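You operate a simulated robot arm through the tools that you are given. There is no shell and no other tool.

The job below is to be done with a simulated robot arm. You get a single attempt, and the scene is never put back.

JOB
Test cell No. 26 and sort it into GOOD or RECHECK.
Fine: in the holder, red end to the red mark; multimeter on 20 V; GOOD is 3.2 V or more; holder switch off whenever a cell moves.
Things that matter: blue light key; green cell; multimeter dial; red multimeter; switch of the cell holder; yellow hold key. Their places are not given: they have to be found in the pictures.

The check looks at the end state, three seconds after you hand in, the way a careful person would. Anything else that was tipped, shoved, dropped, spilled or broken makes it a failure.

ROBOT AND FRAMES
A 7-joint arm with a two-finger parallel gripper, fixed in place. Base frame: the origin is on the floor under the middle of its stand, x ahead of it, y to its left, z up; the work surface is at about z = 720. Lengths are in mm, angles in rad, forces in N, time in s.
It reaches about 1372 mm from its shoulder. Its first joint turns from -2.601 to 2.601 rad. Payload 3.43 kg.
The TCP is the grasp point between the finger pads, 30 mm short of the fingertips. In the tool frame z runs along the fingers and y along their closing line. Largest opening 94 mm; finger width 28, thickness 10; the body of the gripper, 50 by 96 mm, starts 55 mm behind the TCP.
Orientation is that of the tool frame in the base frame, as a unit quaternion [x, y, z, w]. With the fingers straight down and closing along the base's y, the tool's x points along the base's -x, its y along +y and its z along -z.

CONTROLS
- The arm moves only by the tool move_arm. Its argument "plan" is a list of rows, each a list of 7 numbers: the finger opening in mm, from 0 to 94, then the shift along the base's x, y, z in units of 20 mm (1.0 is 20 mm), then the turn, a rotation vector about the base's x, y, z in units of 4 degrees (1.0 is 4 degrees). In form: [[hand, x, y, z, wx, wy, wz], ...]. A call has 1 to 20 rows; each row shifts and turns the commanded pose from where the row before left it. A call with a number of a shift or a turn outside -1 to 1 is refused whole. Rows are played at 5 a second. More than 50 mm and 0.15 rad between two rows, or a gripper value outside its range, and nothing of the call is played. Where a pose cannot be reached the arm comes as near as it can. A force on the tool above 40 N (or 10 N above the force at the start of the call, whichever is more), or a blocked arm, ends the call early, and 0.2 s more pass. The fingers move at their own pace (about 45 mm/s each) and stop on an object; they squeeze with about 25 N. The grip force told is the motor's: it shows also when the fingers shut on nothing. Time passes only in rows, and 0.2 s behind the last, so rows that do not move let the fingers close. The reply holds the time, the measured pose of the TCP, the force on the tool along the base axes, the opening and the grip force, in the units named above and with some noise, with the torque about the TCP (base axes, N m) and any sound that the robot's microphone picked up.
- Cameras (640 x 400 px; columns grow to the right, rows downward): "scene" is fixed at [49.3, 649.8, 1461.1]; the picture's right is [0.17, -0.99, 0.00], its down [-0.78, -0.13, -0.62] and it looks along [0.61, 0.10, -0.79] (base axes); focal length 340 px, centre (320, 200). "wrist" rides on the gripper at [76, 14, -102] in the tool frame; the picture's right is [-0.18, 0.98, 0.00], its down [-0.75, -0.14, -0.64] and it looks along [-0.63, -0.12, 0.77] (tool axes); focal length 243 px, centre (320, 200).
- capture(camera): a new picture of that camera. No time passes.
- pixel_to_xyz(camera, pixels): for up to 12 pixels [column, row] of the newest picture of that camera ("zoom" is the newest enlarged one), the place [x, y, z] in the base frame of the surface seen there, good to about 2 mm. No time passes.
- inspect(camera, box): a new picture of the part [left, top, right, bottom] of that camera's present view, enlarged. No time passes.
- finish_job(): hands the job in; it is judged then, once.

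Open the gripper and draw the arm clear of the work before you hand the job in, unless the task says otherwise.

The tools are called after ">>>" as a command line: name --pt "numbers of a row" for each row, then --argument value for the rest, lists and objects as JSON in quotes. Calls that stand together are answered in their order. move_arm: Moves the arm, as the interface text tells. Its arguments: {"type":"object","properties":{"plan":{"type":"array","items":{"type":"array","items":{"type":"number"}}}},"required":["plan"]} The other tools are called the same way: capture (camera) takes a picture; pixel_to_xyz (camera, pixels) gives the place of the surface under pixels of a picture; inspect (camera, box) takes an enlarged picture of a part of a camera's view; finish_job () hands the job in.

At the start:

```text
time_s: 0.0
eef_pos: [470.3, 585.7, 1101.9]
tcp_rot: [0.0, 1.0, 0.0, 0.0]
contact_force: [0.6, -0.8, 0.0]
wrist_torque: [0.04, -0.04, 0.0]
finger_gap: 94.2
gripper_force: 0.1
```

scene: 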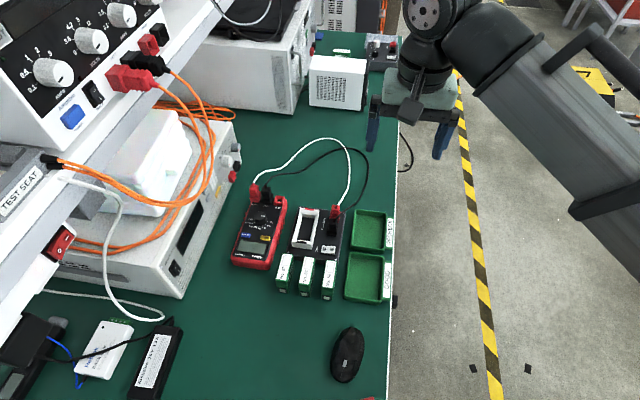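
wrist: 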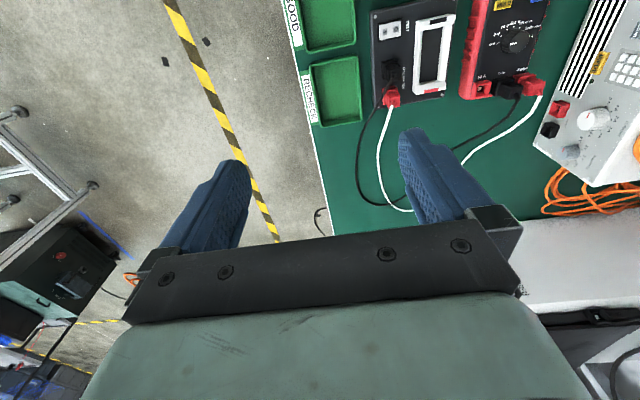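

The scene picture shows the meter near (260,230), the holder near (318,232), three cells near (283-328,275) and two green trays near (370,250). I will enlarge those parts.

>>> inspect --camera "scene" --box '[220, 170, 400, 310]'

>>> inspect --camera "wrist" --box '[280, 0, 560, 175]'

```text
2.86 times, centred on (310, 240) of scene
```

zoom: 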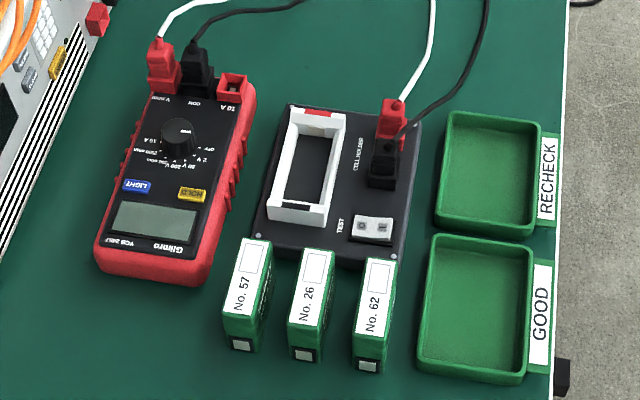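

```text
2.29 times, centred on (420, 88) of wrist
```

zoom: 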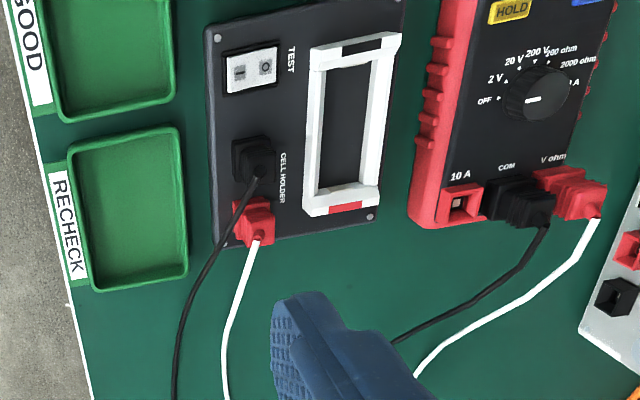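

Cell No. 26 is the middle one (zoom pixel 310,290). I take the scene zoom again, tighter, to measure the cells and the meter.

>>> inspect --camera "scene" --box '[225, 180, 305, 275]'

>>> inspect --camera "scene" --box '[265, 195, 355, 305]'

>>> pixel_to_xyz --camera "scene" --pixels '[[310, 260], [306, 273], [303, 282], [310, 300], [369, 276], [370, 228], [383, 310], [262, 222], [278, 215], [257, 248]]'

```text
4.21 times, centred on (265, 228) of scene
```

zoom: 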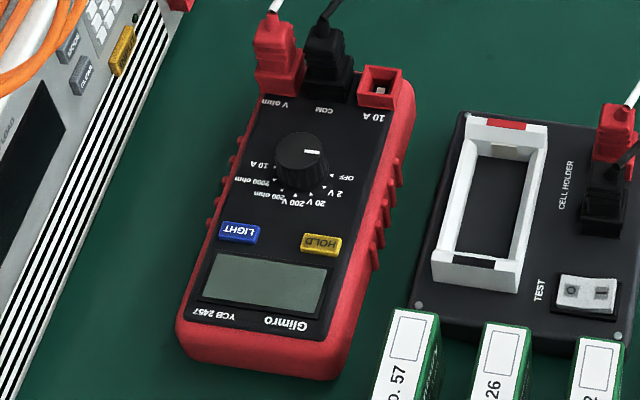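

```text
3.64 times, centred on (310, 250) of scene
```

zoom: 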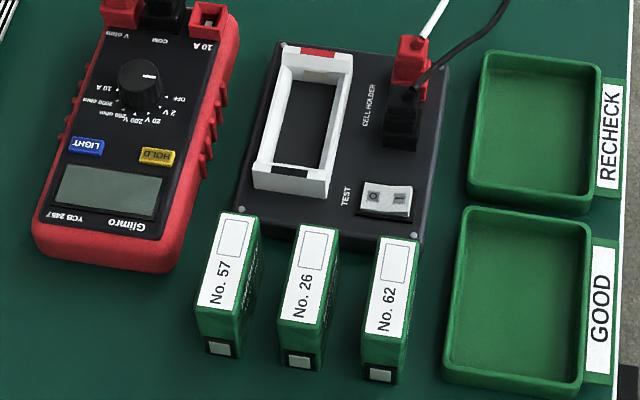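

```text
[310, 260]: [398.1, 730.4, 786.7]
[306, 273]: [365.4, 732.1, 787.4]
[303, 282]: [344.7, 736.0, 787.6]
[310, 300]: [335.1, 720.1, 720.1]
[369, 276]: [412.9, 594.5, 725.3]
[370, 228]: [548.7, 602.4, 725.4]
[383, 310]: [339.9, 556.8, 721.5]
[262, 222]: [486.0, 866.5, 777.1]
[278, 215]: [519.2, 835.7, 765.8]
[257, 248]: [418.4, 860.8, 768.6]
```

I measure points on the cells, the holder bay and its switch in the newest zoom (cells near (305,290), bay near (305,120), switch near (386,198)).

>>> pixel_to_xyz --camera "zoom" --pixels '[[302, 227], [337, 234], [281, 316], [317, 326], [284, 362], [316, 367], [299, 361], [327, 280], [250, 216], [222, 213], [388, 240], [415, 246]]'

>>> pixel_to_xyz --camera "zoom" --pixels '[[285, 50], [349, 58], [257, 175], [325, 188], [310, 110], [318, 52], [290, 172], [375, 198], [400, 199], [386, 188], [384, 213], [345, 235]]'

>>> pixel_to_xyz --camera "zoom" --pixels '[[139, 80], [150, 80], [139, 100], [157, 156], [86, 146], [105, 190], [180, 97], [200, 350], [295, 68], [348, 66], [268, 165], [315, 178]]'

>>> inspect --camera "scene" --box '[275, 250, 345, 305]'

>>> inspect --camera "scene" --box '[285, 200, 350, 265]'

```text
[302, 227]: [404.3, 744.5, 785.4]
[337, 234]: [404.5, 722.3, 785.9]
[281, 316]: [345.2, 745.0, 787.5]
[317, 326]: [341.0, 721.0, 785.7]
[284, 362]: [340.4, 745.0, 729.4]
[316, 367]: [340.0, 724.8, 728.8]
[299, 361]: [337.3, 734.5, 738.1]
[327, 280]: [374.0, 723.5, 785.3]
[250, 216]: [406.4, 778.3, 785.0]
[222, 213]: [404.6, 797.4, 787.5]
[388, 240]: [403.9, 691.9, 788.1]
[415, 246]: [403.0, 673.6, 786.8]
```

```text
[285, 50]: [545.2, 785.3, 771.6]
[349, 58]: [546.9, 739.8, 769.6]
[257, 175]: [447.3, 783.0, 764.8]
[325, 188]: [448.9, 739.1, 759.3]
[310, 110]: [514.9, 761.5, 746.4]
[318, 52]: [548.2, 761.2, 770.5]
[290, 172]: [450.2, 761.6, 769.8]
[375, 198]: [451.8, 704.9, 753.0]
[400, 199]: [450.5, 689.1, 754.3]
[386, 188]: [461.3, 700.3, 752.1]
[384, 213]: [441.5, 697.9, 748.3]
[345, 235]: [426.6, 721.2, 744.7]
```

```text
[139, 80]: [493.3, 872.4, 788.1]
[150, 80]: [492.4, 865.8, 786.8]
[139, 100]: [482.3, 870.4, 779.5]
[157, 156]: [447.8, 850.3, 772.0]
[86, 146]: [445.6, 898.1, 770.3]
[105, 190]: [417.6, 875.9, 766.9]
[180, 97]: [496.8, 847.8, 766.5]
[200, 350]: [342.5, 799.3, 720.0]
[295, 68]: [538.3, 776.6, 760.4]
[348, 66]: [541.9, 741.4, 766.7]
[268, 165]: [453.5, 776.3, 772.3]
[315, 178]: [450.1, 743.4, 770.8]
```

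```text
7.27 times, centred on (310, 278) of scene
```

zoom: 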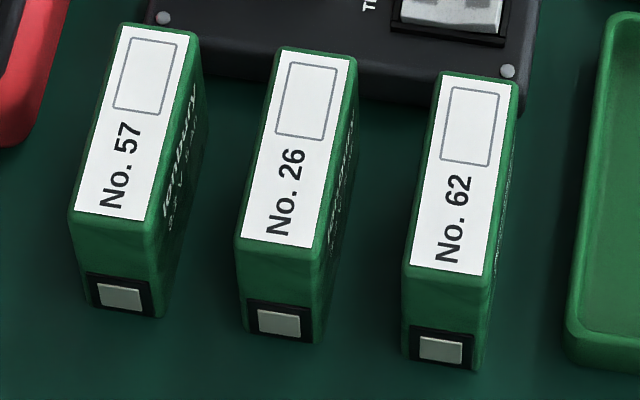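

```text
6.15 times, centred on (318, 232) of scene
```

zoom: 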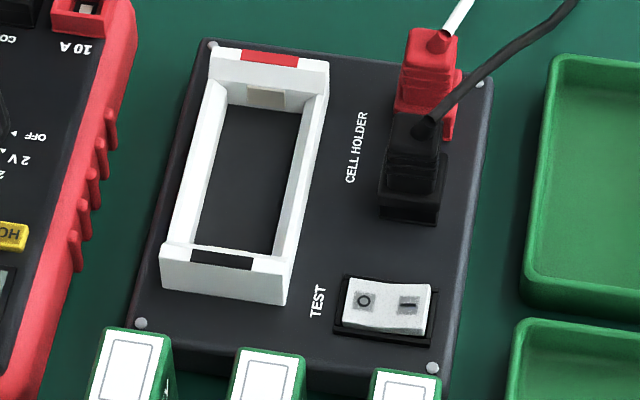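

The newest zoom shows the bay with a red mark at its far wall (270,58) and a dark mark at its near wall (222,260), and the rocker with O at (363,300) and I at (408,305). I measure these points, and the cell tops through another zoom.

>>> pixel_to_xyz --camera "zoom" --pixels '[[270, 58], [265, 98], [222, 260], [215, 55], [327, 68], [163, 250], [288, 268], [250, 180], [363, 300], [408, 305], [385, 318], [412, 130]]'

>>> pixel_to_xyz --camera "zoom" --pixels '[[218, 75], [322, 88], [205, 90], [305, 105], [190, 240], [270, 252], [285, 225], [202, 200], [320, 300], [343, 285], [428, 290], [430, 330]]'

>>> inspect --camera "scene" --box '[285, 250, 335, 305]'

```text
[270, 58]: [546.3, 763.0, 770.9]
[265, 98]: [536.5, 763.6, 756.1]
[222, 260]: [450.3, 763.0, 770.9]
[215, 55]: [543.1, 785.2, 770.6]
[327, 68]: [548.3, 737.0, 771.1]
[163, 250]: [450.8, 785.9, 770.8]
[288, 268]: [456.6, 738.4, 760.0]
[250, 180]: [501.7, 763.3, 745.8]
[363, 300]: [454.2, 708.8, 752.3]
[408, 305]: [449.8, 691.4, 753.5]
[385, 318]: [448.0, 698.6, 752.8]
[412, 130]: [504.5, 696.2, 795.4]
```

```text
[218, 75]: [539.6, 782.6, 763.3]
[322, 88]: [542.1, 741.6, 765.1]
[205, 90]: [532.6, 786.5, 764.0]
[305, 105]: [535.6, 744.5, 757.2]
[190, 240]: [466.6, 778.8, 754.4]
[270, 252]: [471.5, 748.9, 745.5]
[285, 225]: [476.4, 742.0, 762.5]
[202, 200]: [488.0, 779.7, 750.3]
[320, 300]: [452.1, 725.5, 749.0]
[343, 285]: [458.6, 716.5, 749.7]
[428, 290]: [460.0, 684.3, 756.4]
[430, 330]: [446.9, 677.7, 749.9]
```

```text
7.27 times, centred on (310, 278) of scene
```

zoom: 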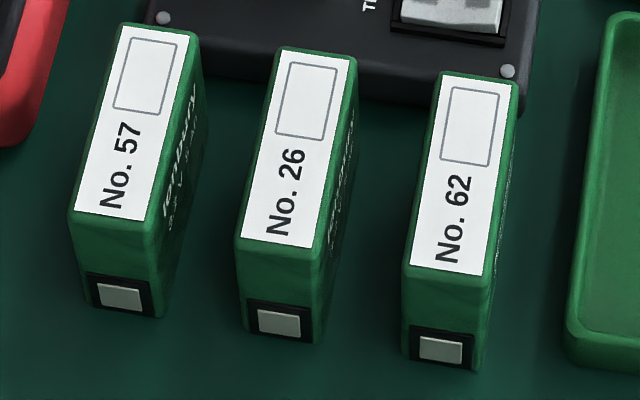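

I measure the corners of cell 26 in this zoom: top corners (277,47), (356,57), (236,240), (314,250) and the end terminal at (278,322).

>>> pixel_to_xyz --camera "zoom" --pixels '[[279, 50], [353, 57], [238, 240], [316, 250], [278, 322], [246, 310], [312, 318], [246, 331], [310, 341], [332, 220], [345, 150], [360, 62]]'

>>> pixel_to_xyz --camera "zoom" --pixels '[[123, 27], [197, 33], [72, 215], [153, 225], [443, 75], [515, 83], [404, 268], [483, 280], [345, 300], [165, 310], [200, 120], [515, 150]]'

```text
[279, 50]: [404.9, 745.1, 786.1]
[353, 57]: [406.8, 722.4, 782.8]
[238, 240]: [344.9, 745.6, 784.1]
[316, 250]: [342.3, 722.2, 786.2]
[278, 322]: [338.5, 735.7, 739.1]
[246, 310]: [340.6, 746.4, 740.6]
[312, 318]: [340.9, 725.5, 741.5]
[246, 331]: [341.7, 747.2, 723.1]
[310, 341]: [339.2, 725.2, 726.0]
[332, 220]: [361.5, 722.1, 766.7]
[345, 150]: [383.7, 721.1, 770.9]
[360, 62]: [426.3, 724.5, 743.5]
```

```text
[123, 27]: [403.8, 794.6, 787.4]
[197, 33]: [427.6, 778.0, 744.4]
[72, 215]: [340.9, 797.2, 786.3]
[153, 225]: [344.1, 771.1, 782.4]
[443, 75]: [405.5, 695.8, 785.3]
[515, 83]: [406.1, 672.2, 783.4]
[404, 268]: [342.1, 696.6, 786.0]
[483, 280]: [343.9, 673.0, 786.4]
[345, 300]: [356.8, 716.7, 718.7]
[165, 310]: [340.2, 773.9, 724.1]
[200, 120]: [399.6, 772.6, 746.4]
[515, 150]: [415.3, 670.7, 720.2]
```

Cell 26 spans about x 340–407, y 721–747, z 720–787, with its dark-framed terminal toward -x. Before moving, I check where the shelf and instruments on the left are, so as to keep the arm clear.

>>> capture --camera "scene"

>>> pixel_to_xyz --camera "scene" --pixels '[[200, 30], [120, 110], [60, 210], [160, 150], [236, 160], [185, 260], [215, 140], [300, 90], [336, 80], [255, 180], [350, 160], [320, 140]]'

>>> inspect --camera "scene" --box '[340, 195, 400, 310]'

>>> pixel_to_xyz --camera "zoom" --pixels '[[300, 180], [300, 300], [270, 120], [380, 140], [255, 330], [375, 345], [300, 260], [340, 205], [380, 200], [240, 200], [395, 100], [390, 260]]'

```text
taken
```

scene: 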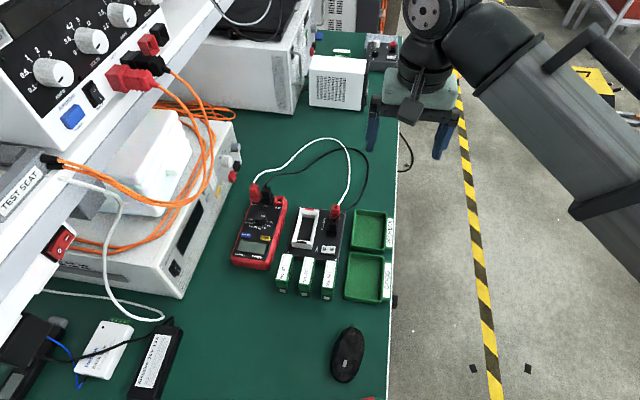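

```text
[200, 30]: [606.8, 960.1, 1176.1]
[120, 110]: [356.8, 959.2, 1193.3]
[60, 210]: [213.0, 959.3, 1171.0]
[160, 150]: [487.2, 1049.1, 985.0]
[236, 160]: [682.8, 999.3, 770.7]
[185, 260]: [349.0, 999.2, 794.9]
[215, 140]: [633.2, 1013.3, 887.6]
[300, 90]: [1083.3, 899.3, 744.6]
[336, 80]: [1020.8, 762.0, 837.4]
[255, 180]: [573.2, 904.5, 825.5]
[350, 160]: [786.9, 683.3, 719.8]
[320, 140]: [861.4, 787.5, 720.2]
```

```text
3.48 times, centred on (370, 252) of scene
```

zoom: 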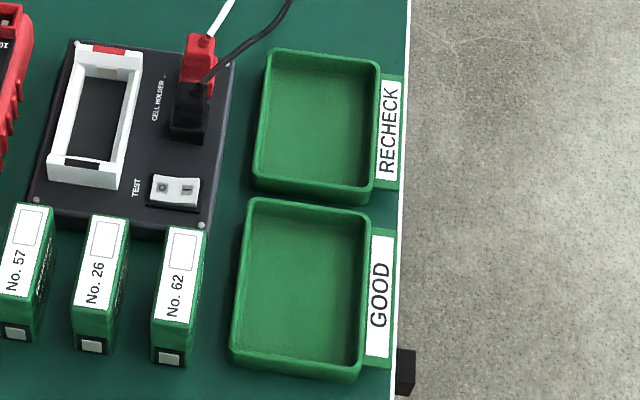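

```text
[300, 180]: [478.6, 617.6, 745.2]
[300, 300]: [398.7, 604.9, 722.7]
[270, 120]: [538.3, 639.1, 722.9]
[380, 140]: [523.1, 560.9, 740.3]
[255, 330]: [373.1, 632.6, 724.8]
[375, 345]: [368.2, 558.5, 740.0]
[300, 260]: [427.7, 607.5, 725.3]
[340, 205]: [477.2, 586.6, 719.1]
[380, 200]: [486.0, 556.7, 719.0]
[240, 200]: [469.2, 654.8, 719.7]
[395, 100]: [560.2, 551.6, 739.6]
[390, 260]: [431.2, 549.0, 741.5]
```

The shelf edge stands at y≈959, z≈1170, the bench instruments have their front at y≈999, and both trays are free. I move the arm up over the work to look straight at the holder, cells and meter with the wrist camera.

>>> pixel_to_xyz --camera "scene" --pixels '[[212, 130], [206, 170], [185, 205], [160, 200], [120, 205], [125, 280], [236, 178], [225, 120]]'

>>> move_arm --pt "94 -0.35 0.87 -0.5 0 0 0" --pt "94 -0.35 0.87 -0.5 0 0 0" --pt "94 -0.35 0.87 -0.5 0 0 0" --pt "94 -0.35 0.87 -0.5 0 0 0" --pt "94 -0.35 0.87 -0.5 0 0 0" --pt "94 -0.35 0.87 -0.5 0 0 0" --pt "94 -0.35 0.87 -0.5 0 0 0" --pt "94 -0.35 0.87 -0.5 0 0 0" --pt "94 -0.35 0.87 -0.5 0 0 0" --pt "94 -0.35 0.87 -0.5 0 0 0"

>>> capture --camera "wrist"

>>> capture --camera "scene"

```text
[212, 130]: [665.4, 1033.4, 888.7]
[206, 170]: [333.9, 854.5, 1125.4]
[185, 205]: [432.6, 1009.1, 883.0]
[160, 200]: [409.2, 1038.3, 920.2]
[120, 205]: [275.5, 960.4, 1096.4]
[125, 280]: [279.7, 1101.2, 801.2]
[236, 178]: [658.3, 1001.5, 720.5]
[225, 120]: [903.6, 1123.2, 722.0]
```

```text
time_s: 2.2
eef_pos: [399.7, 760.9, 1002.4]
tcp_rot: [0.001, 1.0, -0.001, -0.001]
contact_force: [0.0, -0.4, 0.4]
wrist_torque: [0.01, 0.01, 0.02]
finger_gap: 93.8
gripper_force: 0.0
```

```text
taken
```

wrist: 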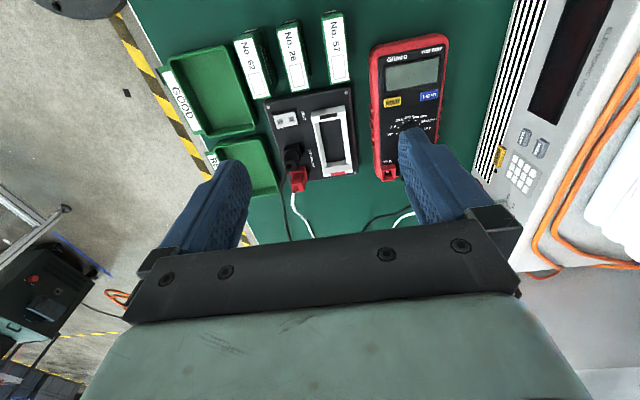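

```text
taken
```

scene: 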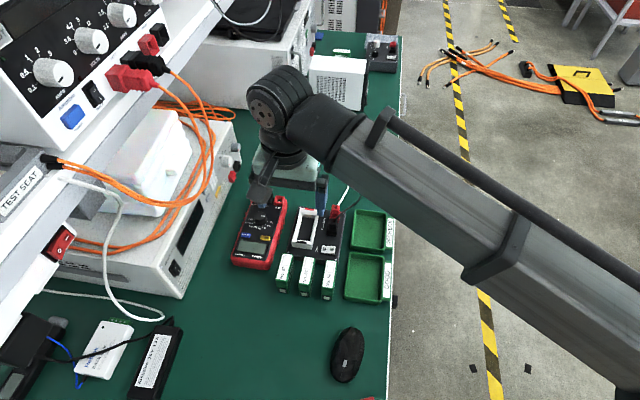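

The wrist view shows everything upright. A reading at (206,170) suggests an orange lead hangs forward to y≈854 at z≈1125, so I measure that lead before going near the dial, and enlarge the wrist view of meter and holder.

>>> inspect --camera "scene" --box '[50, 60, 240, 270]'

>>> inspect --camera "wrist" --box '[360, 25, 460, 190]'

>>> inspect --camera "wrist" --box '[225, 0, 365, 200]'

```text
1.90 times, centred on (145, 165) of scene
```

zoom: 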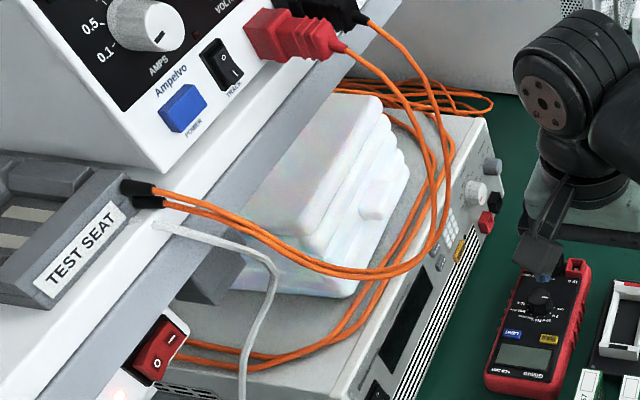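

```text
2.42 times, centred on (410, 108) of wrist
```

zoom: 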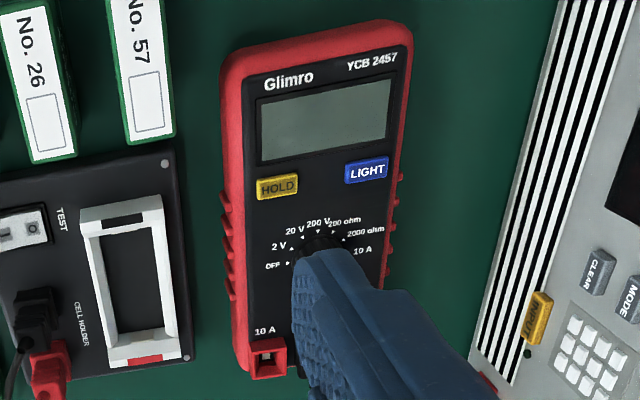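

```text
2.00 times, centred on (295, 100) of wrist
```

zoom: 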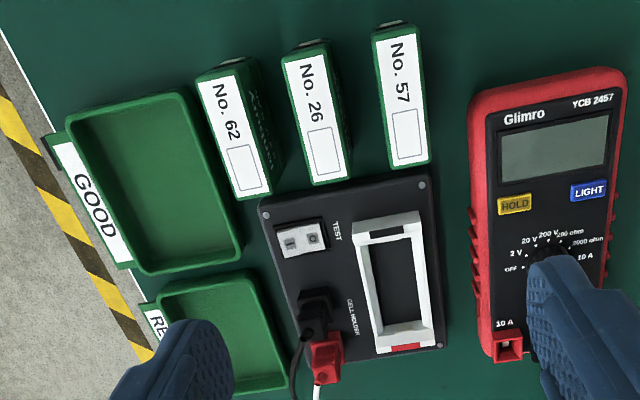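

I re-take the enlarged picture of the orange loop (it runs from (350,55) via (440,200) to (330,270)) and measure it.

>>> inspect --camera "scene" --box '[50, 60, 240, 270]'

>>> pixel_to_xyz --camera "zoom" --pixels '[[386, 82], [418, 130], [433, 185], [430, 230], [415, 258], [380, 273], [330, 268], [280, 245], [220, 213], [437, 100], [447, 175], [425, 255]]'

```text
1.90 times, centred on (145, 165) of scene
```

zoom: 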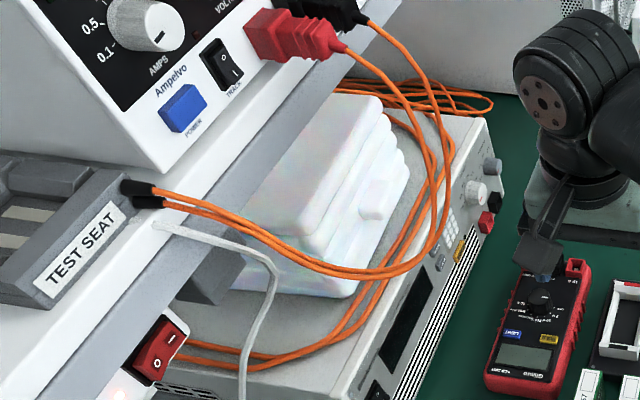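

```text
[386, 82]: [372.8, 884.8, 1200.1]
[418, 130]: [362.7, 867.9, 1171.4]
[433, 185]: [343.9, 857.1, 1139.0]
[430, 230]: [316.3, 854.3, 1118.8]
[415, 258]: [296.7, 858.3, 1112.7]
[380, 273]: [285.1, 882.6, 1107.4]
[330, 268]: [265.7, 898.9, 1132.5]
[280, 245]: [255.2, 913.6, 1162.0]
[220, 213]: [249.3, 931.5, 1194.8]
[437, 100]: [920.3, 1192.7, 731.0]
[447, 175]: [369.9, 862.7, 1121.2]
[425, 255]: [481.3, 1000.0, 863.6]
```

The orange loop occupies about x 250–373, y 855–930, z 1107–1200. I now measure where the wrist links sit relative to the TCP so I can tell whether they will pass it at the dial.

>>> pixel_to_xyz --camera "scene" --pixels '[[262, 95], [270, 115], [285, 85], [280, 155], [265, 165], [262, 190], [330, 115], [385, 115], [500, 190], [310, 170], [250, 160], [300, 75]]'

>>> inspect --camera "wrist" --box '[360, 25, 460, 190]'

>>> pixel_to_xyz --camera "zoom" --pixels '[[288, 264], [291, 247], [303, 236], [318, 231], [334, 232], [345, 238], [350, 250], [325, 243], [273, 266], [280, 246], [295, 230], [277, 188]]'

```text
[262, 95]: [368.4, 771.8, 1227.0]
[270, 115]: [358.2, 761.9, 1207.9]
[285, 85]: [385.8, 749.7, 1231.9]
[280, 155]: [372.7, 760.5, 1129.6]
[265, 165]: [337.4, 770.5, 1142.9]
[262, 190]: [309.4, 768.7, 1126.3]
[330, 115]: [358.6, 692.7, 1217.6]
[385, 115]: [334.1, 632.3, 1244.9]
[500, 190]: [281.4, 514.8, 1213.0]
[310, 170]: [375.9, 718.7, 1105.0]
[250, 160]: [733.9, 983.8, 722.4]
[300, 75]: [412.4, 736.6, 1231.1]
```

```text
2.42 times, centred on (410, 108) of wrist
```

zoom: 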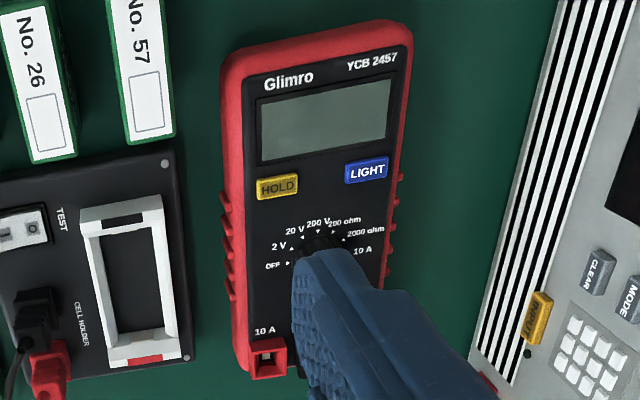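

```text
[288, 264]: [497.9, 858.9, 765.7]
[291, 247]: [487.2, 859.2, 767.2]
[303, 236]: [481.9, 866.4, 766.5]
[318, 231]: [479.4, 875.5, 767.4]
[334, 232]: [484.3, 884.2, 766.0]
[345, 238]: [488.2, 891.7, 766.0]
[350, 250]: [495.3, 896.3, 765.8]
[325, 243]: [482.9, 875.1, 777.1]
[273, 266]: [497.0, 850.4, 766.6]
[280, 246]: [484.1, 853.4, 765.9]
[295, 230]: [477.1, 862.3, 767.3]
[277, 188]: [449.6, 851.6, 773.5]
```

The loop lies higher (z≥1107) and at smaller x than the wrist will be at the dial if I descend first, so there is room. Now the left finger hides the dial at wrist pixel (408,125); I close the fingers to clear the view.

>>> move_arm --pt "10 0 0 0 0 0 0" --pt "10 0 0 0 0 0 0" --pt "10 0 0 0 0 0 0" --pt "10 0 0 0 0 0 0" --pt "10 0 0 0 0 0 0"

>>> capture --camera "wrist"

>>> inspect --camera "wrist" --box '[375, 80, 455, 190]'

```text
time_s: 3.4
eef_pos: [400.6, 761.0, 1001.4]
tcp_rot: [0.0, 1.0, 0.0, 0.0]
contact_force: [-1.0, -0.9, 0.1]
wrist_torque: [0.01, 0.01, 0.0]
finger_gap: 9.9
gripper_force: 0.1
```

```text
taken
```

wrist: 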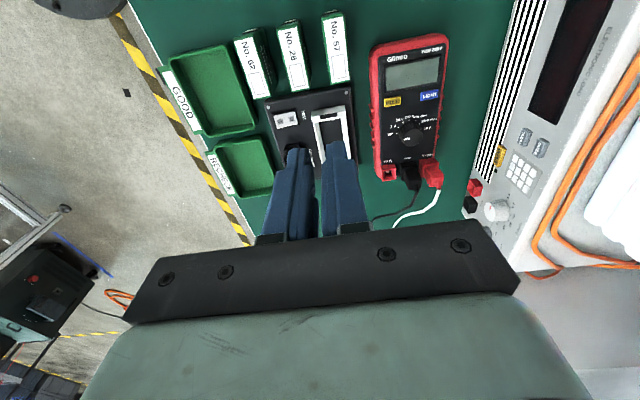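

```text
3.64 times, centred on (415, 135) of wrist
```

zoom: 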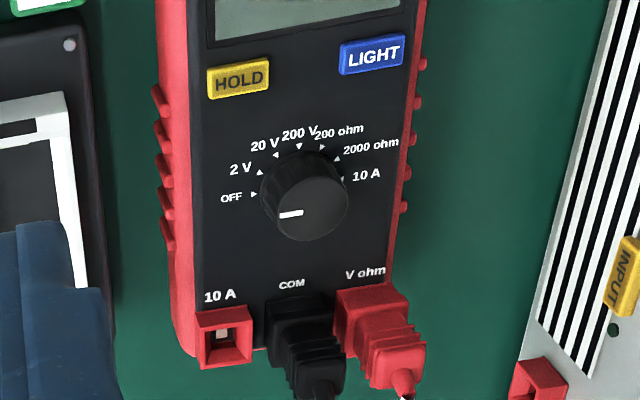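

The dial is at zoom (310,205) and its white line points left, to OFF. I measure the tick marks and the knob to get the centre, height and step angles.

>>> pixel_to_xyz --camera "zoom" --pixels '[[254, 194], [260, 172], [277, 155], [299, 147], [322, 148], [338, 157], [342, 180], [310, 208], [281, 215], [301, 212], [342, 205], [312, 240]]'

>>> pixel_to_xyz --camera "zoom" --pixels '[[312, 175], [278, 200], [345, 190], [312, 236], [290, 235], [335, 230], [264, 205], [300, 225], [330, 200], [236, 80], [370, 55], [305, 260]]'

>>> inspect --camera "scene" --box '[245, 205, 285, 240]'

```text
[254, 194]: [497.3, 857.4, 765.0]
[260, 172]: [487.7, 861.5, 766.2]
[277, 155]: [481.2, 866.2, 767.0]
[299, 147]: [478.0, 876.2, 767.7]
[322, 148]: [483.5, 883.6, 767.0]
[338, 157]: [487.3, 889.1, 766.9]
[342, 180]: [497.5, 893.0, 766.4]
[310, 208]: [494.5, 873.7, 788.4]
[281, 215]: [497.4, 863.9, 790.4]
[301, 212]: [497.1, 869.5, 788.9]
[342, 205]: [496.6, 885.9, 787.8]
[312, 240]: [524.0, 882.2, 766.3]
```

```text
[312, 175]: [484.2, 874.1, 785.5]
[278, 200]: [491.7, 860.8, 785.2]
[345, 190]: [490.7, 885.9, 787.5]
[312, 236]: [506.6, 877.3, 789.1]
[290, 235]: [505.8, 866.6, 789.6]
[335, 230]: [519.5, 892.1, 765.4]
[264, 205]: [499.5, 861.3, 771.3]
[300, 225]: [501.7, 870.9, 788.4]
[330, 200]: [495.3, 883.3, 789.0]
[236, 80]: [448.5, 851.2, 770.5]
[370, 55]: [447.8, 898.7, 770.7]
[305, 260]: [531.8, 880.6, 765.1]
```

```text
11.43 times, centred on (265, 222) of scene
```

zoom: 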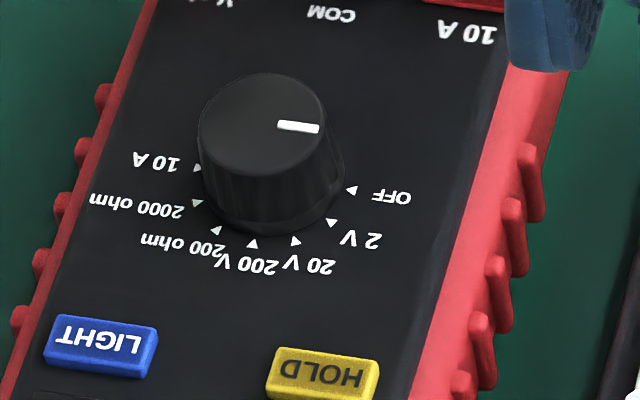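

Centre of the knob works out to about (496, 875), radius ≈13, top z≈789; the marks are 30° apart, so OFF→20 V is 60° clockwise from above. I first check the meter's plugs and leads for height, then come down beside the meter with the hand turned +30°.

>>> pixel_to_xyz --camera "wrist" --pixels '[[390, 172], [404, 168], [410, 180], [430, 170], [433, 183], [436, 190], [413, 190], [420, 205], [405, 215], [428, 160]]'

>>> move_arm --pt "46 0.596 0.119 -0.94 0 0 0.9375" --pt "46 0.596 0.119 -0.94 0 0 0.9375" --pt "46 0.596 0.119 -0.94 0 0 0.9375" --pt "46 0.596 0.119 -0.94 0 0 0.9375" --pt "46 0.596 0.119 -0.94 0 0 0.9375" --pt "46 0.596 0.119 -0.94 0 0 0.9375" --pt "46 0.596 0.119 -0.94 0 0 0.9375" --pt "46 0.596 0.119 -0.94 0 0 0.9375"

>>> capture --camera "wrist"

>>> capture --camera "scene"

```text
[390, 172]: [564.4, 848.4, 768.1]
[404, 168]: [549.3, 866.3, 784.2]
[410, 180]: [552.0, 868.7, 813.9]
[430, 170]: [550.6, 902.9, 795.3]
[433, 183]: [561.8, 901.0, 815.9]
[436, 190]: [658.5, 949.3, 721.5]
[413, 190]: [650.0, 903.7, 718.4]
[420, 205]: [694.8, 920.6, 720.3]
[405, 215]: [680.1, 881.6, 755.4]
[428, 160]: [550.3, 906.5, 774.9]
```

```text
time_s: 5.2
eef_pos: [496.1, 779.3, 850.9]
tcp_rot: [-0.26, 0.966, 0.001, 0.001]
contact_force: [0.6, 0.0, -0.5]
wrist_torque: [0.03, -0.02, 0.03]
finger_gap: 46.1
gripper_force: 0.0
```

```text
taken
```

wrist: 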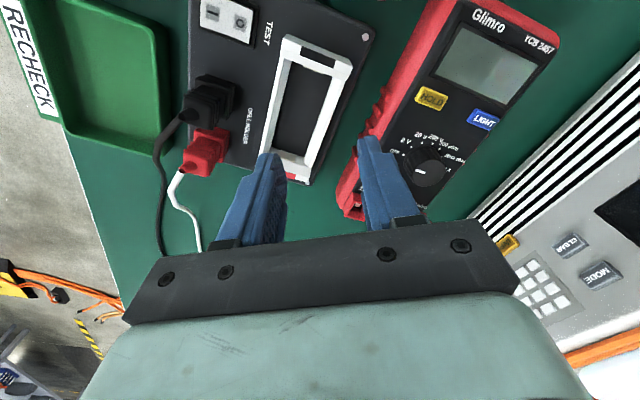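

```text
taken
```

scene: 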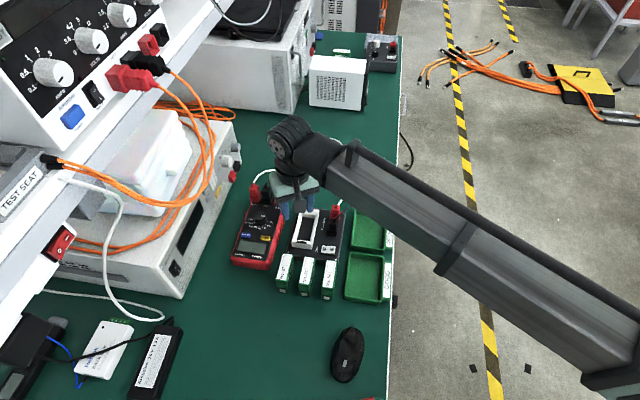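

The hand is beside the meter, with the dial visible at (425,165). I enlarge it to refine the knob centre.

>>> inspect --camera "wrist" --box '[380, 120, 480, 200]'

>>> pixel_to_xyz --camera "wrist" --pixels '[[425, 160], [412, 165], [408, 170], [443, 165], [447, 172], [425, 150], [425, 185], [432, 186], [416, 172], [424, 170], [440, 158], [420, 178]]'

```text
5.00 times, centred on (430, 160) of wrist
```

zoom: 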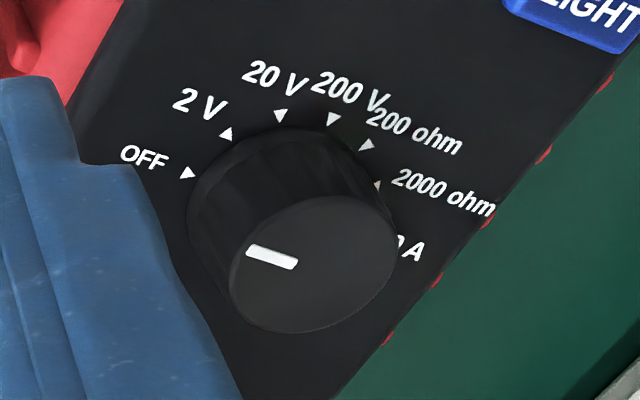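

```text
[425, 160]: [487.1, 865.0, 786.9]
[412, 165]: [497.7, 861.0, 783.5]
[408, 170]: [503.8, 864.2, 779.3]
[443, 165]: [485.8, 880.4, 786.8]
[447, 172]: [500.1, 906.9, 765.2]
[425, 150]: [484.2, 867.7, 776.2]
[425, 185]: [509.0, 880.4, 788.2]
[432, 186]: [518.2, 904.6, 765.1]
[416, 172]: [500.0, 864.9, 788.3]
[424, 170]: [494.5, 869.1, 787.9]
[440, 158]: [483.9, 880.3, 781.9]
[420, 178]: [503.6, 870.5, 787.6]
```

The knob's top rim is clear here: I measure points just inside the rim at left (235,285), right (392,240), top (335,203) and bottom (290,325).

>>> pixel_to_xyz --camera "zoom" --pixels '[[236, 285], [390, 240], [335, 203], [290, 326], [255, 240], [370, 295], [312, 262], [248, 251], [296, 265], [370, 207], [250, 318], [330, 325]]'

```text
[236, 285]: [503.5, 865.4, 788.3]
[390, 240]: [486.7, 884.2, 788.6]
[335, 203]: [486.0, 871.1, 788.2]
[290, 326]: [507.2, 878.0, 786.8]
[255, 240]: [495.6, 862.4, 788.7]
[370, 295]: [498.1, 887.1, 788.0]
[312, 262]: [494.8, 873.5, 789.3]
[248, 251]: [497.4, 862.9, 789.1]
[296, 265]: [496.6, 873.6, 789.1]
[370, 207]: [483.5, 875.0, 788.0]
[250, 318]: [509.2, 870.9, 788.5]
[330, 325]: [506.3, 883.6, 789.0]
```

Knob centre ≈ (496.2, 874.6), top z 789. I move over it at z≈851, then lower to z≈803 with the fingers open around it.

>>> move_arm --pt "46 0 0.953 0 0 0 0" --pt "46 0 0.953 0 0 0 0" --pt "46 0 0.953 0 0 0 0" --pt "46 0 0.953 0 0 0 0" --pt "46 0 0.953 0 0 0 0" --pt "46 0 0 -0.8 0 0 0" --pt "46 0 0 -0.8 0 0 0" --pt "46 0 0 -0.8 0 0 0" --pt "46 0 0 0 0 0 0"

>>> capture --camera "wrist"

>>> inspect --camera "scene" --box '[200, 130, 320, 290]'

```text
time_s: 7.2
eef_pos: [495.1, 874.6, 804.6]
tcp_rot: [-0.259, 0.966, -0.001, -0.001]
contact_force: [0.1, 0.3, 0.8]
wrist_torque: [-0.01, -0.03, 0.01]
finger_gap: 46.0
gripper_force: 0.0
```

```text
taken
```

wrist: 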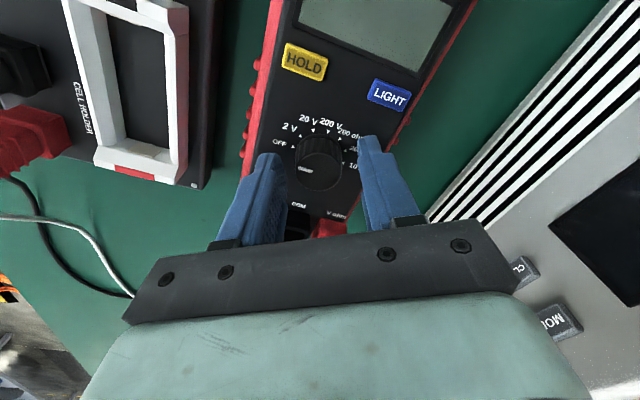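

```text
2.50 times, centred on (260, 210) of scene
```

zoom: 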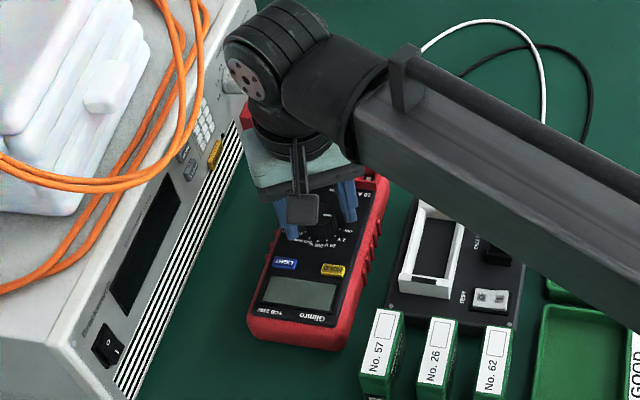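

The knob sits centred between the fingers at (320,165) with tips around z≈775, above the panel. I close on it gently in place.

>>> move_arm --pt "20 0 0 -0.1 0 0 0" --pt "20 0 0 0 0 0 0" --pt "20 0 0 0 0 0 0" --pt "20 0 0 0 0 0 0"

>>> capture --camera "wrist"

```text
time_s: 8.2
eef_pos: [496.1, 873.8, 802.5]
tcp_rot: [-0.259, 0.966, 0.001, 0.002]
contact_force: [5.0, -7.7, 5.7]
wrist_torque: [-0.29, -0.09, 0.01]
finger_gap: 27.4
gripper_force: 25.1
```

```text
taken
```

wrist: 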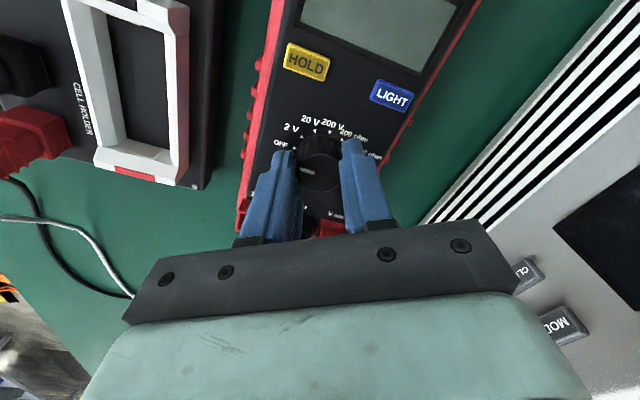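

The gap stopped at 27.4 mm on the knob with about 9 N sideways along the closing line, so I ease the centre 1 mm along (+x, -y) and check the force before turning.

>>> move_arm --pt "20 0.025 -0.045 0 0 0 0" --pt "20 0 0 0 0 0 0"

```text
time_s: 8.8
eef_pos: [495.8, 875.3, 801.6]
tcp_rot: [-0.259, 0.966, 0.001, 0.0]
contact_force: [5.8, -3.3, 8.2]
wrist_torque: [-0.23, -0.06, -0.03]
finger_gap: 27.4
gripper_force: 25.0
```

Forces are small now (about 6 N sideways, 8 N up). I turn the first 28° clockwise and look at the dial.

>>> move_arm --pt "20 0 0 0.05 0 0 -1" --pt "20 0 0 0 0 0 -1" --pt "20 0 0 0 0 0 -1" --pt "20 0 0 0 0 0 -1" --pt "20 0 0 0 0 0 -1" --pt "20 0 0 0 0 0 -1" --pt "20 0 0 0 0 0 -1"

>>> capture --camera "wrist"

>>> inspect --camera "wrist" --box '[260, 90, 380, 200]'

```text
time_s: 10.4
eef_pos: [496.3, 875.1, 801.9]
tcp_rot: [-0.018, 1.0, -0.001, 0.0]
contact_force: [-0.5, 4.2, 0.1]
wrist_torque: [0.14, 0.13, 0.03]
finger_gap: 27.5
gripper_force: 24.9
```

```text
taken
```

wrist: 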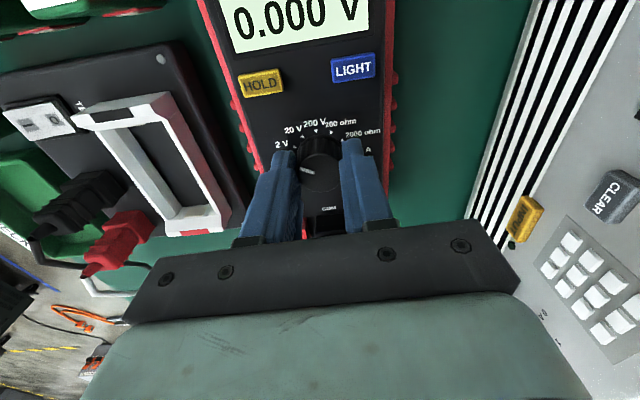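

```text
3.64 times, centred on (320, 145) of wrist
```

zoom: 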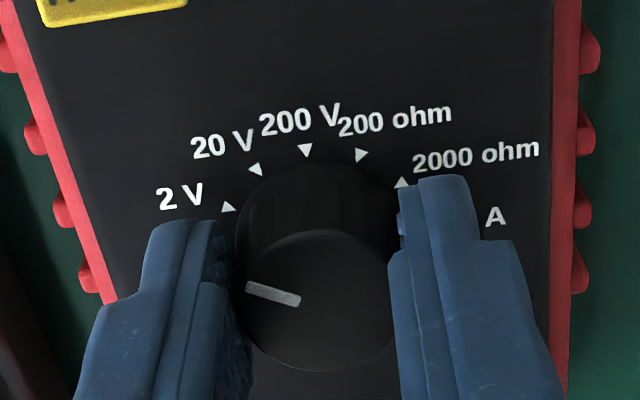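

The display came on, "0.000 V", with the pointer at 2 V and little force. I turn the remaining 32° clockwise toward 20 V.

>>> move_arm --pt "20 0 0 0 0 0 -1" --pt "20 0 0 0 0 0 -1" --pt "20 0 0 0 0 0 -1" --pt "20 0 0 0 0 0 -1" --pt "20 0 0 0 0 0 -1" --pt "20 0 0 0 0 0 -1" --pt "20 0 0 0 0 0 -1" --pt "20 0 0 0 0 0 -1"

>>> capture --camera "wrist"

>>> inspect --camera "wrist" --box '[260, 90, 380, 200]'

>>> inspect --camera "scene" --box '[220, 190, 300, 280]'

```text
time_s: 12.2
eef_pos: [495.7, 874.5, 801.3]
tcp_rot: [0.259, 0.966, 0.0, 0.0]
contact_force: [-1.5, -0.4, 0.1]
wrist_torque: [0.03, 0.12, 0.0]
finger_gap: 27.4
gripper_force: 25.6
```

```text
taken
```

wrist: 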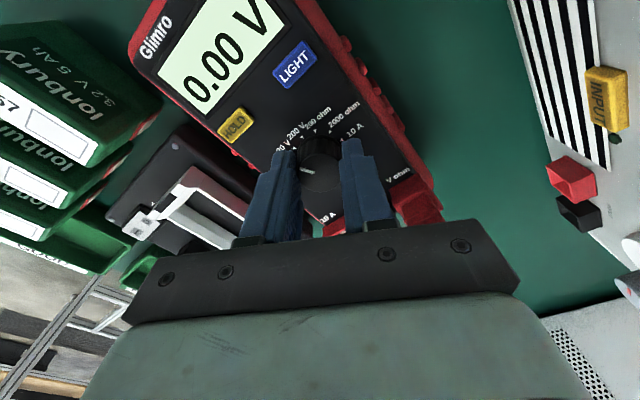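

```text
3.64 times, centred on (320, 145) of wrist
```

zoom: 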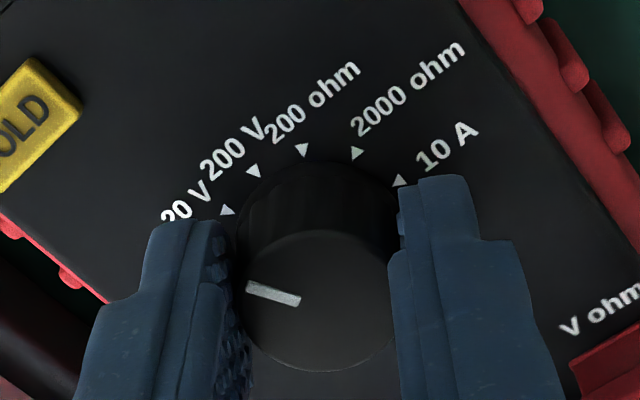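

```text
4.44 times, centred on (260, 235) of scene
```

zoom: 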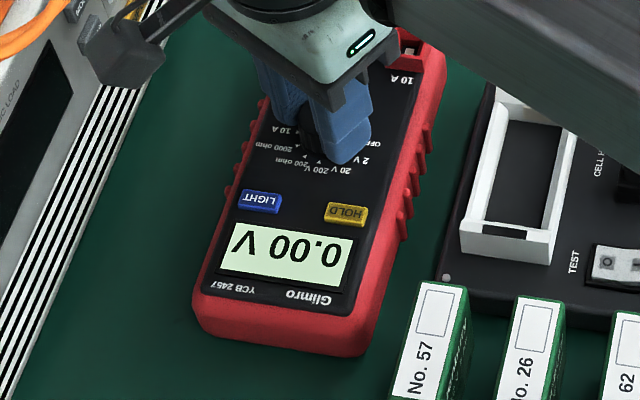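

The display reads "0.00 V", so the dial is at 20 V. I open the fingers, lift straight up 50 mm and look.

>>> move_arm --pt "46 0 0 0 0 0 0" --pt "46 0 0 0 0 0 0" --pt "46 0 0 0 0 0 0" --pt "46 0 0 0.85 0 0 0" --pt "46 0 0 0.85 0 0 0" --pt "46 0 0 0.85 0 0 0"

>>> inspect --camera "scene" --box '[220, 190, 300, 280]'

>>> capture --camera "wrist"

```text
time_s: 13.6
eef_pos: [496.6, 874.3, 853.9]
tcp_rot: [0.259, 0.966, 0.0, 0.0]
contact_force: [0.2, -0.9, 0.3]
wrist_torque: [0.02, 0.02, 0.01]
finger_gap: 46.1
gripper_force: 0.0
```

```text
4.44 times, centred on (260, 235) of scene
```

zoom: 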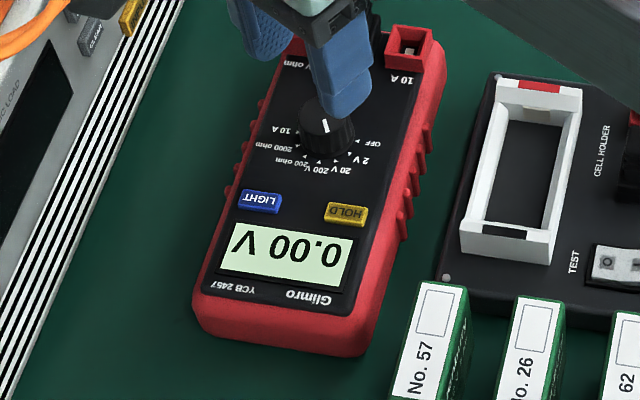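

```text
taken
```

wrist: 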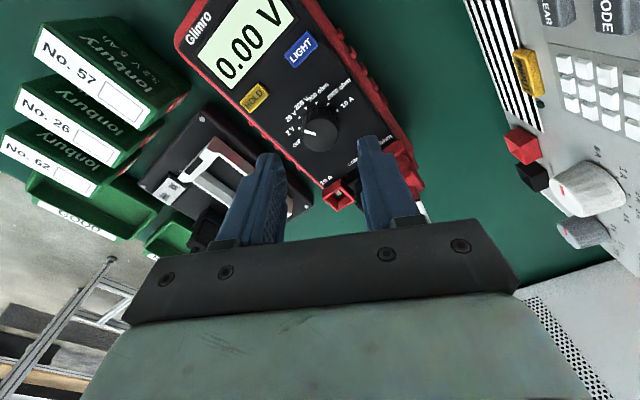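

The dial pointer is on 20 V. In this turned wrist view the far ends of the cells show near (185,95), so I enlarge to check where the red ends are and how the switch stands.

>>> inspect --camera "wrist" --box '[0, 10, 200, 230]'

>>> inspect --camera "wrist" --box '[130, 100, 320, 230]'

```text
1.82 times, centred on (100, 120) of wrist
```

zoom: 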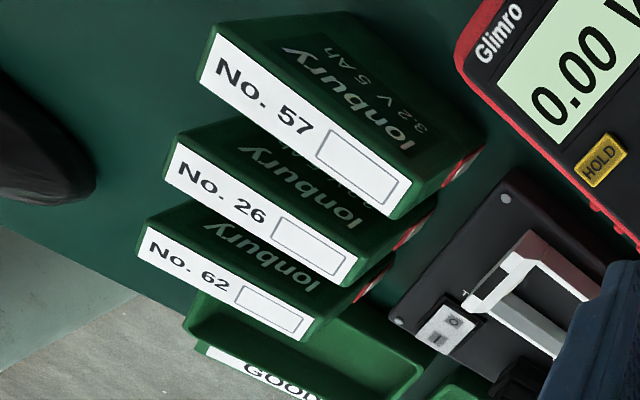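

```text
3.08 times, centred on (225, 165) of wrist
```

zoom: 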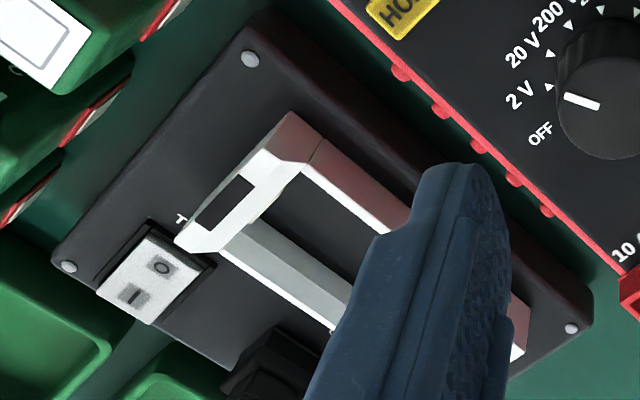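

All three cells show their red end toward +x, the same side as the holder's red mark, so cell 26 needs no turning. I go back along -y first (clear of the orange loop), then over cell 26 at z≈854, undoing the -30° yaw.

>>> move_arm --pt "46 0 -0.867 0 0 0 0.577" --pt "46 0 -0.867 0 0 0 0.577" --pt "46 0 -0.867 0 0 0 0.577" --pt "46 0 -0.867 0 0 0 0.577" --pt "46 0 -0.867 0 0 0 0.577" --pt "46 0 -0.867 0 0 0 0.577" --pt "46 -0.879 -0.26 0 0 0 0.577" --pt "46 -0.879 -0.26 0 0 0 0.577" --pt "46 -0.879 -0.26 0 0 0 0.577" --pt "46 -0.879 -0.26 0 0 0 0.577" --pt "46 -0.879 -0.26 0 0 0 0.577" --pt "46 -0.879 -0.26 0 0 0 0.577" --pt "46 -0.879 -0.26 0 0 0 0.577" --pt "46 0 0 0 0 0 0"

>>> capture --camera "wrist"

>>> capture --camera "scene"

```text
time_s: 16.6
eef_pos: [372.6, 733.0, 852.6]
tcp_rot: [-0.001, 1.0, 0.0, 0.001]
contact_force: [-0.5, -0.8, 0.5]
wrist_torque: [0.01, -0.02, 0.0]
finger_gap: 46.2
gripper_force: 0.1
```

```text
taken
```

wrist: 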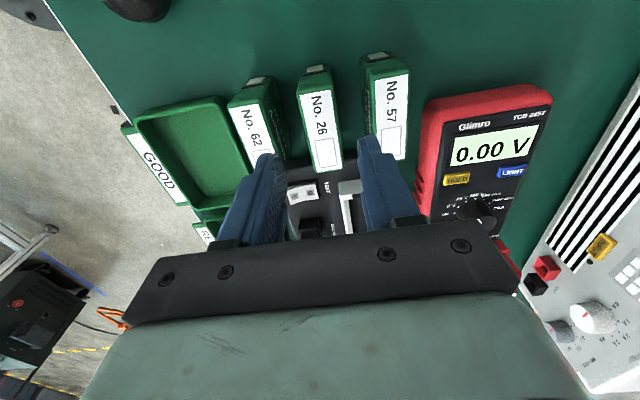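

```text
taken
```

scene: 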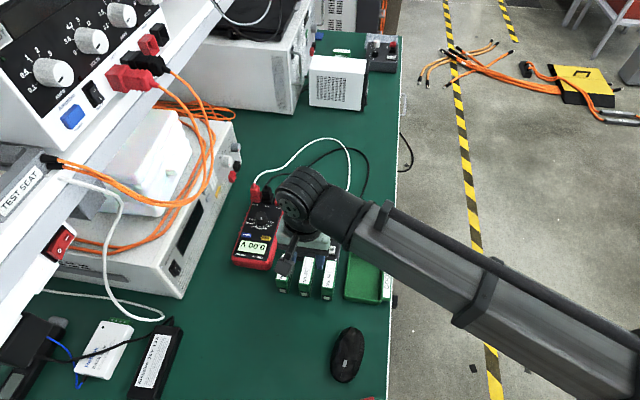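

Cell 26 is between the fingers at (322,130). I enlarge the cells and the switch to measure edges precisely.

>>> inspect --camera "wrist" --box '[280, 170, 370, 240]'

>>> inspect --camera "wrist" --box '[220, 45, 420, 185]'

>>> pixel_to_xyz --camera "zoom" --pixels '[[250, 165], [338, 150], [295, 395], [390, 375], [270, 250], [362, 260], [320, 75], [180, 350], [470, 100], [310, 270], [250, 120], [345, 300]]'

```text
5.71 times, centred on (325, 205) of wrist
```

zoom: 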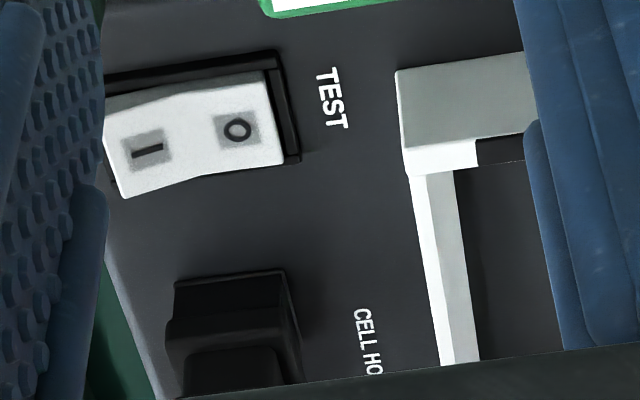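

```text
2.86 times, centred on (320, 115) of wrist
```

zoom: 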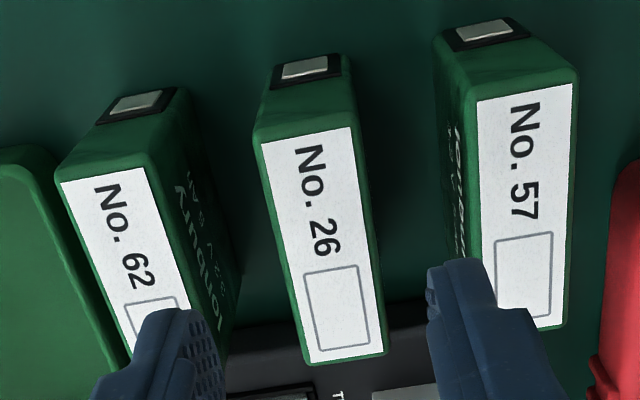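

```text
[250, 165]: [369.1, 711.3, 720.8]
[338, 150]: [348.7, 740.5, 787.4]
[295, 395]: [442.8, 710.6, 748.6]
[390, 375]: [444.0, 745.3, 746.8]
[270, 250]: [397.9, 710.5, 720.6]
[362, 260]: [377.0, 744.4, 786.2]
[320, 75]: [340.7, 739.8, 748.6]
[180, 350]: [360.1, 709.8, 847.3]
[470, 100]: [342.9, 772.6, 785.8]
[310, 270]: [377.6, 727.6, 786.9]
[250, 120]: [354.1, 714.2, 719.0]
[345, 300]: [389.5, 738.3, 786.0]
```

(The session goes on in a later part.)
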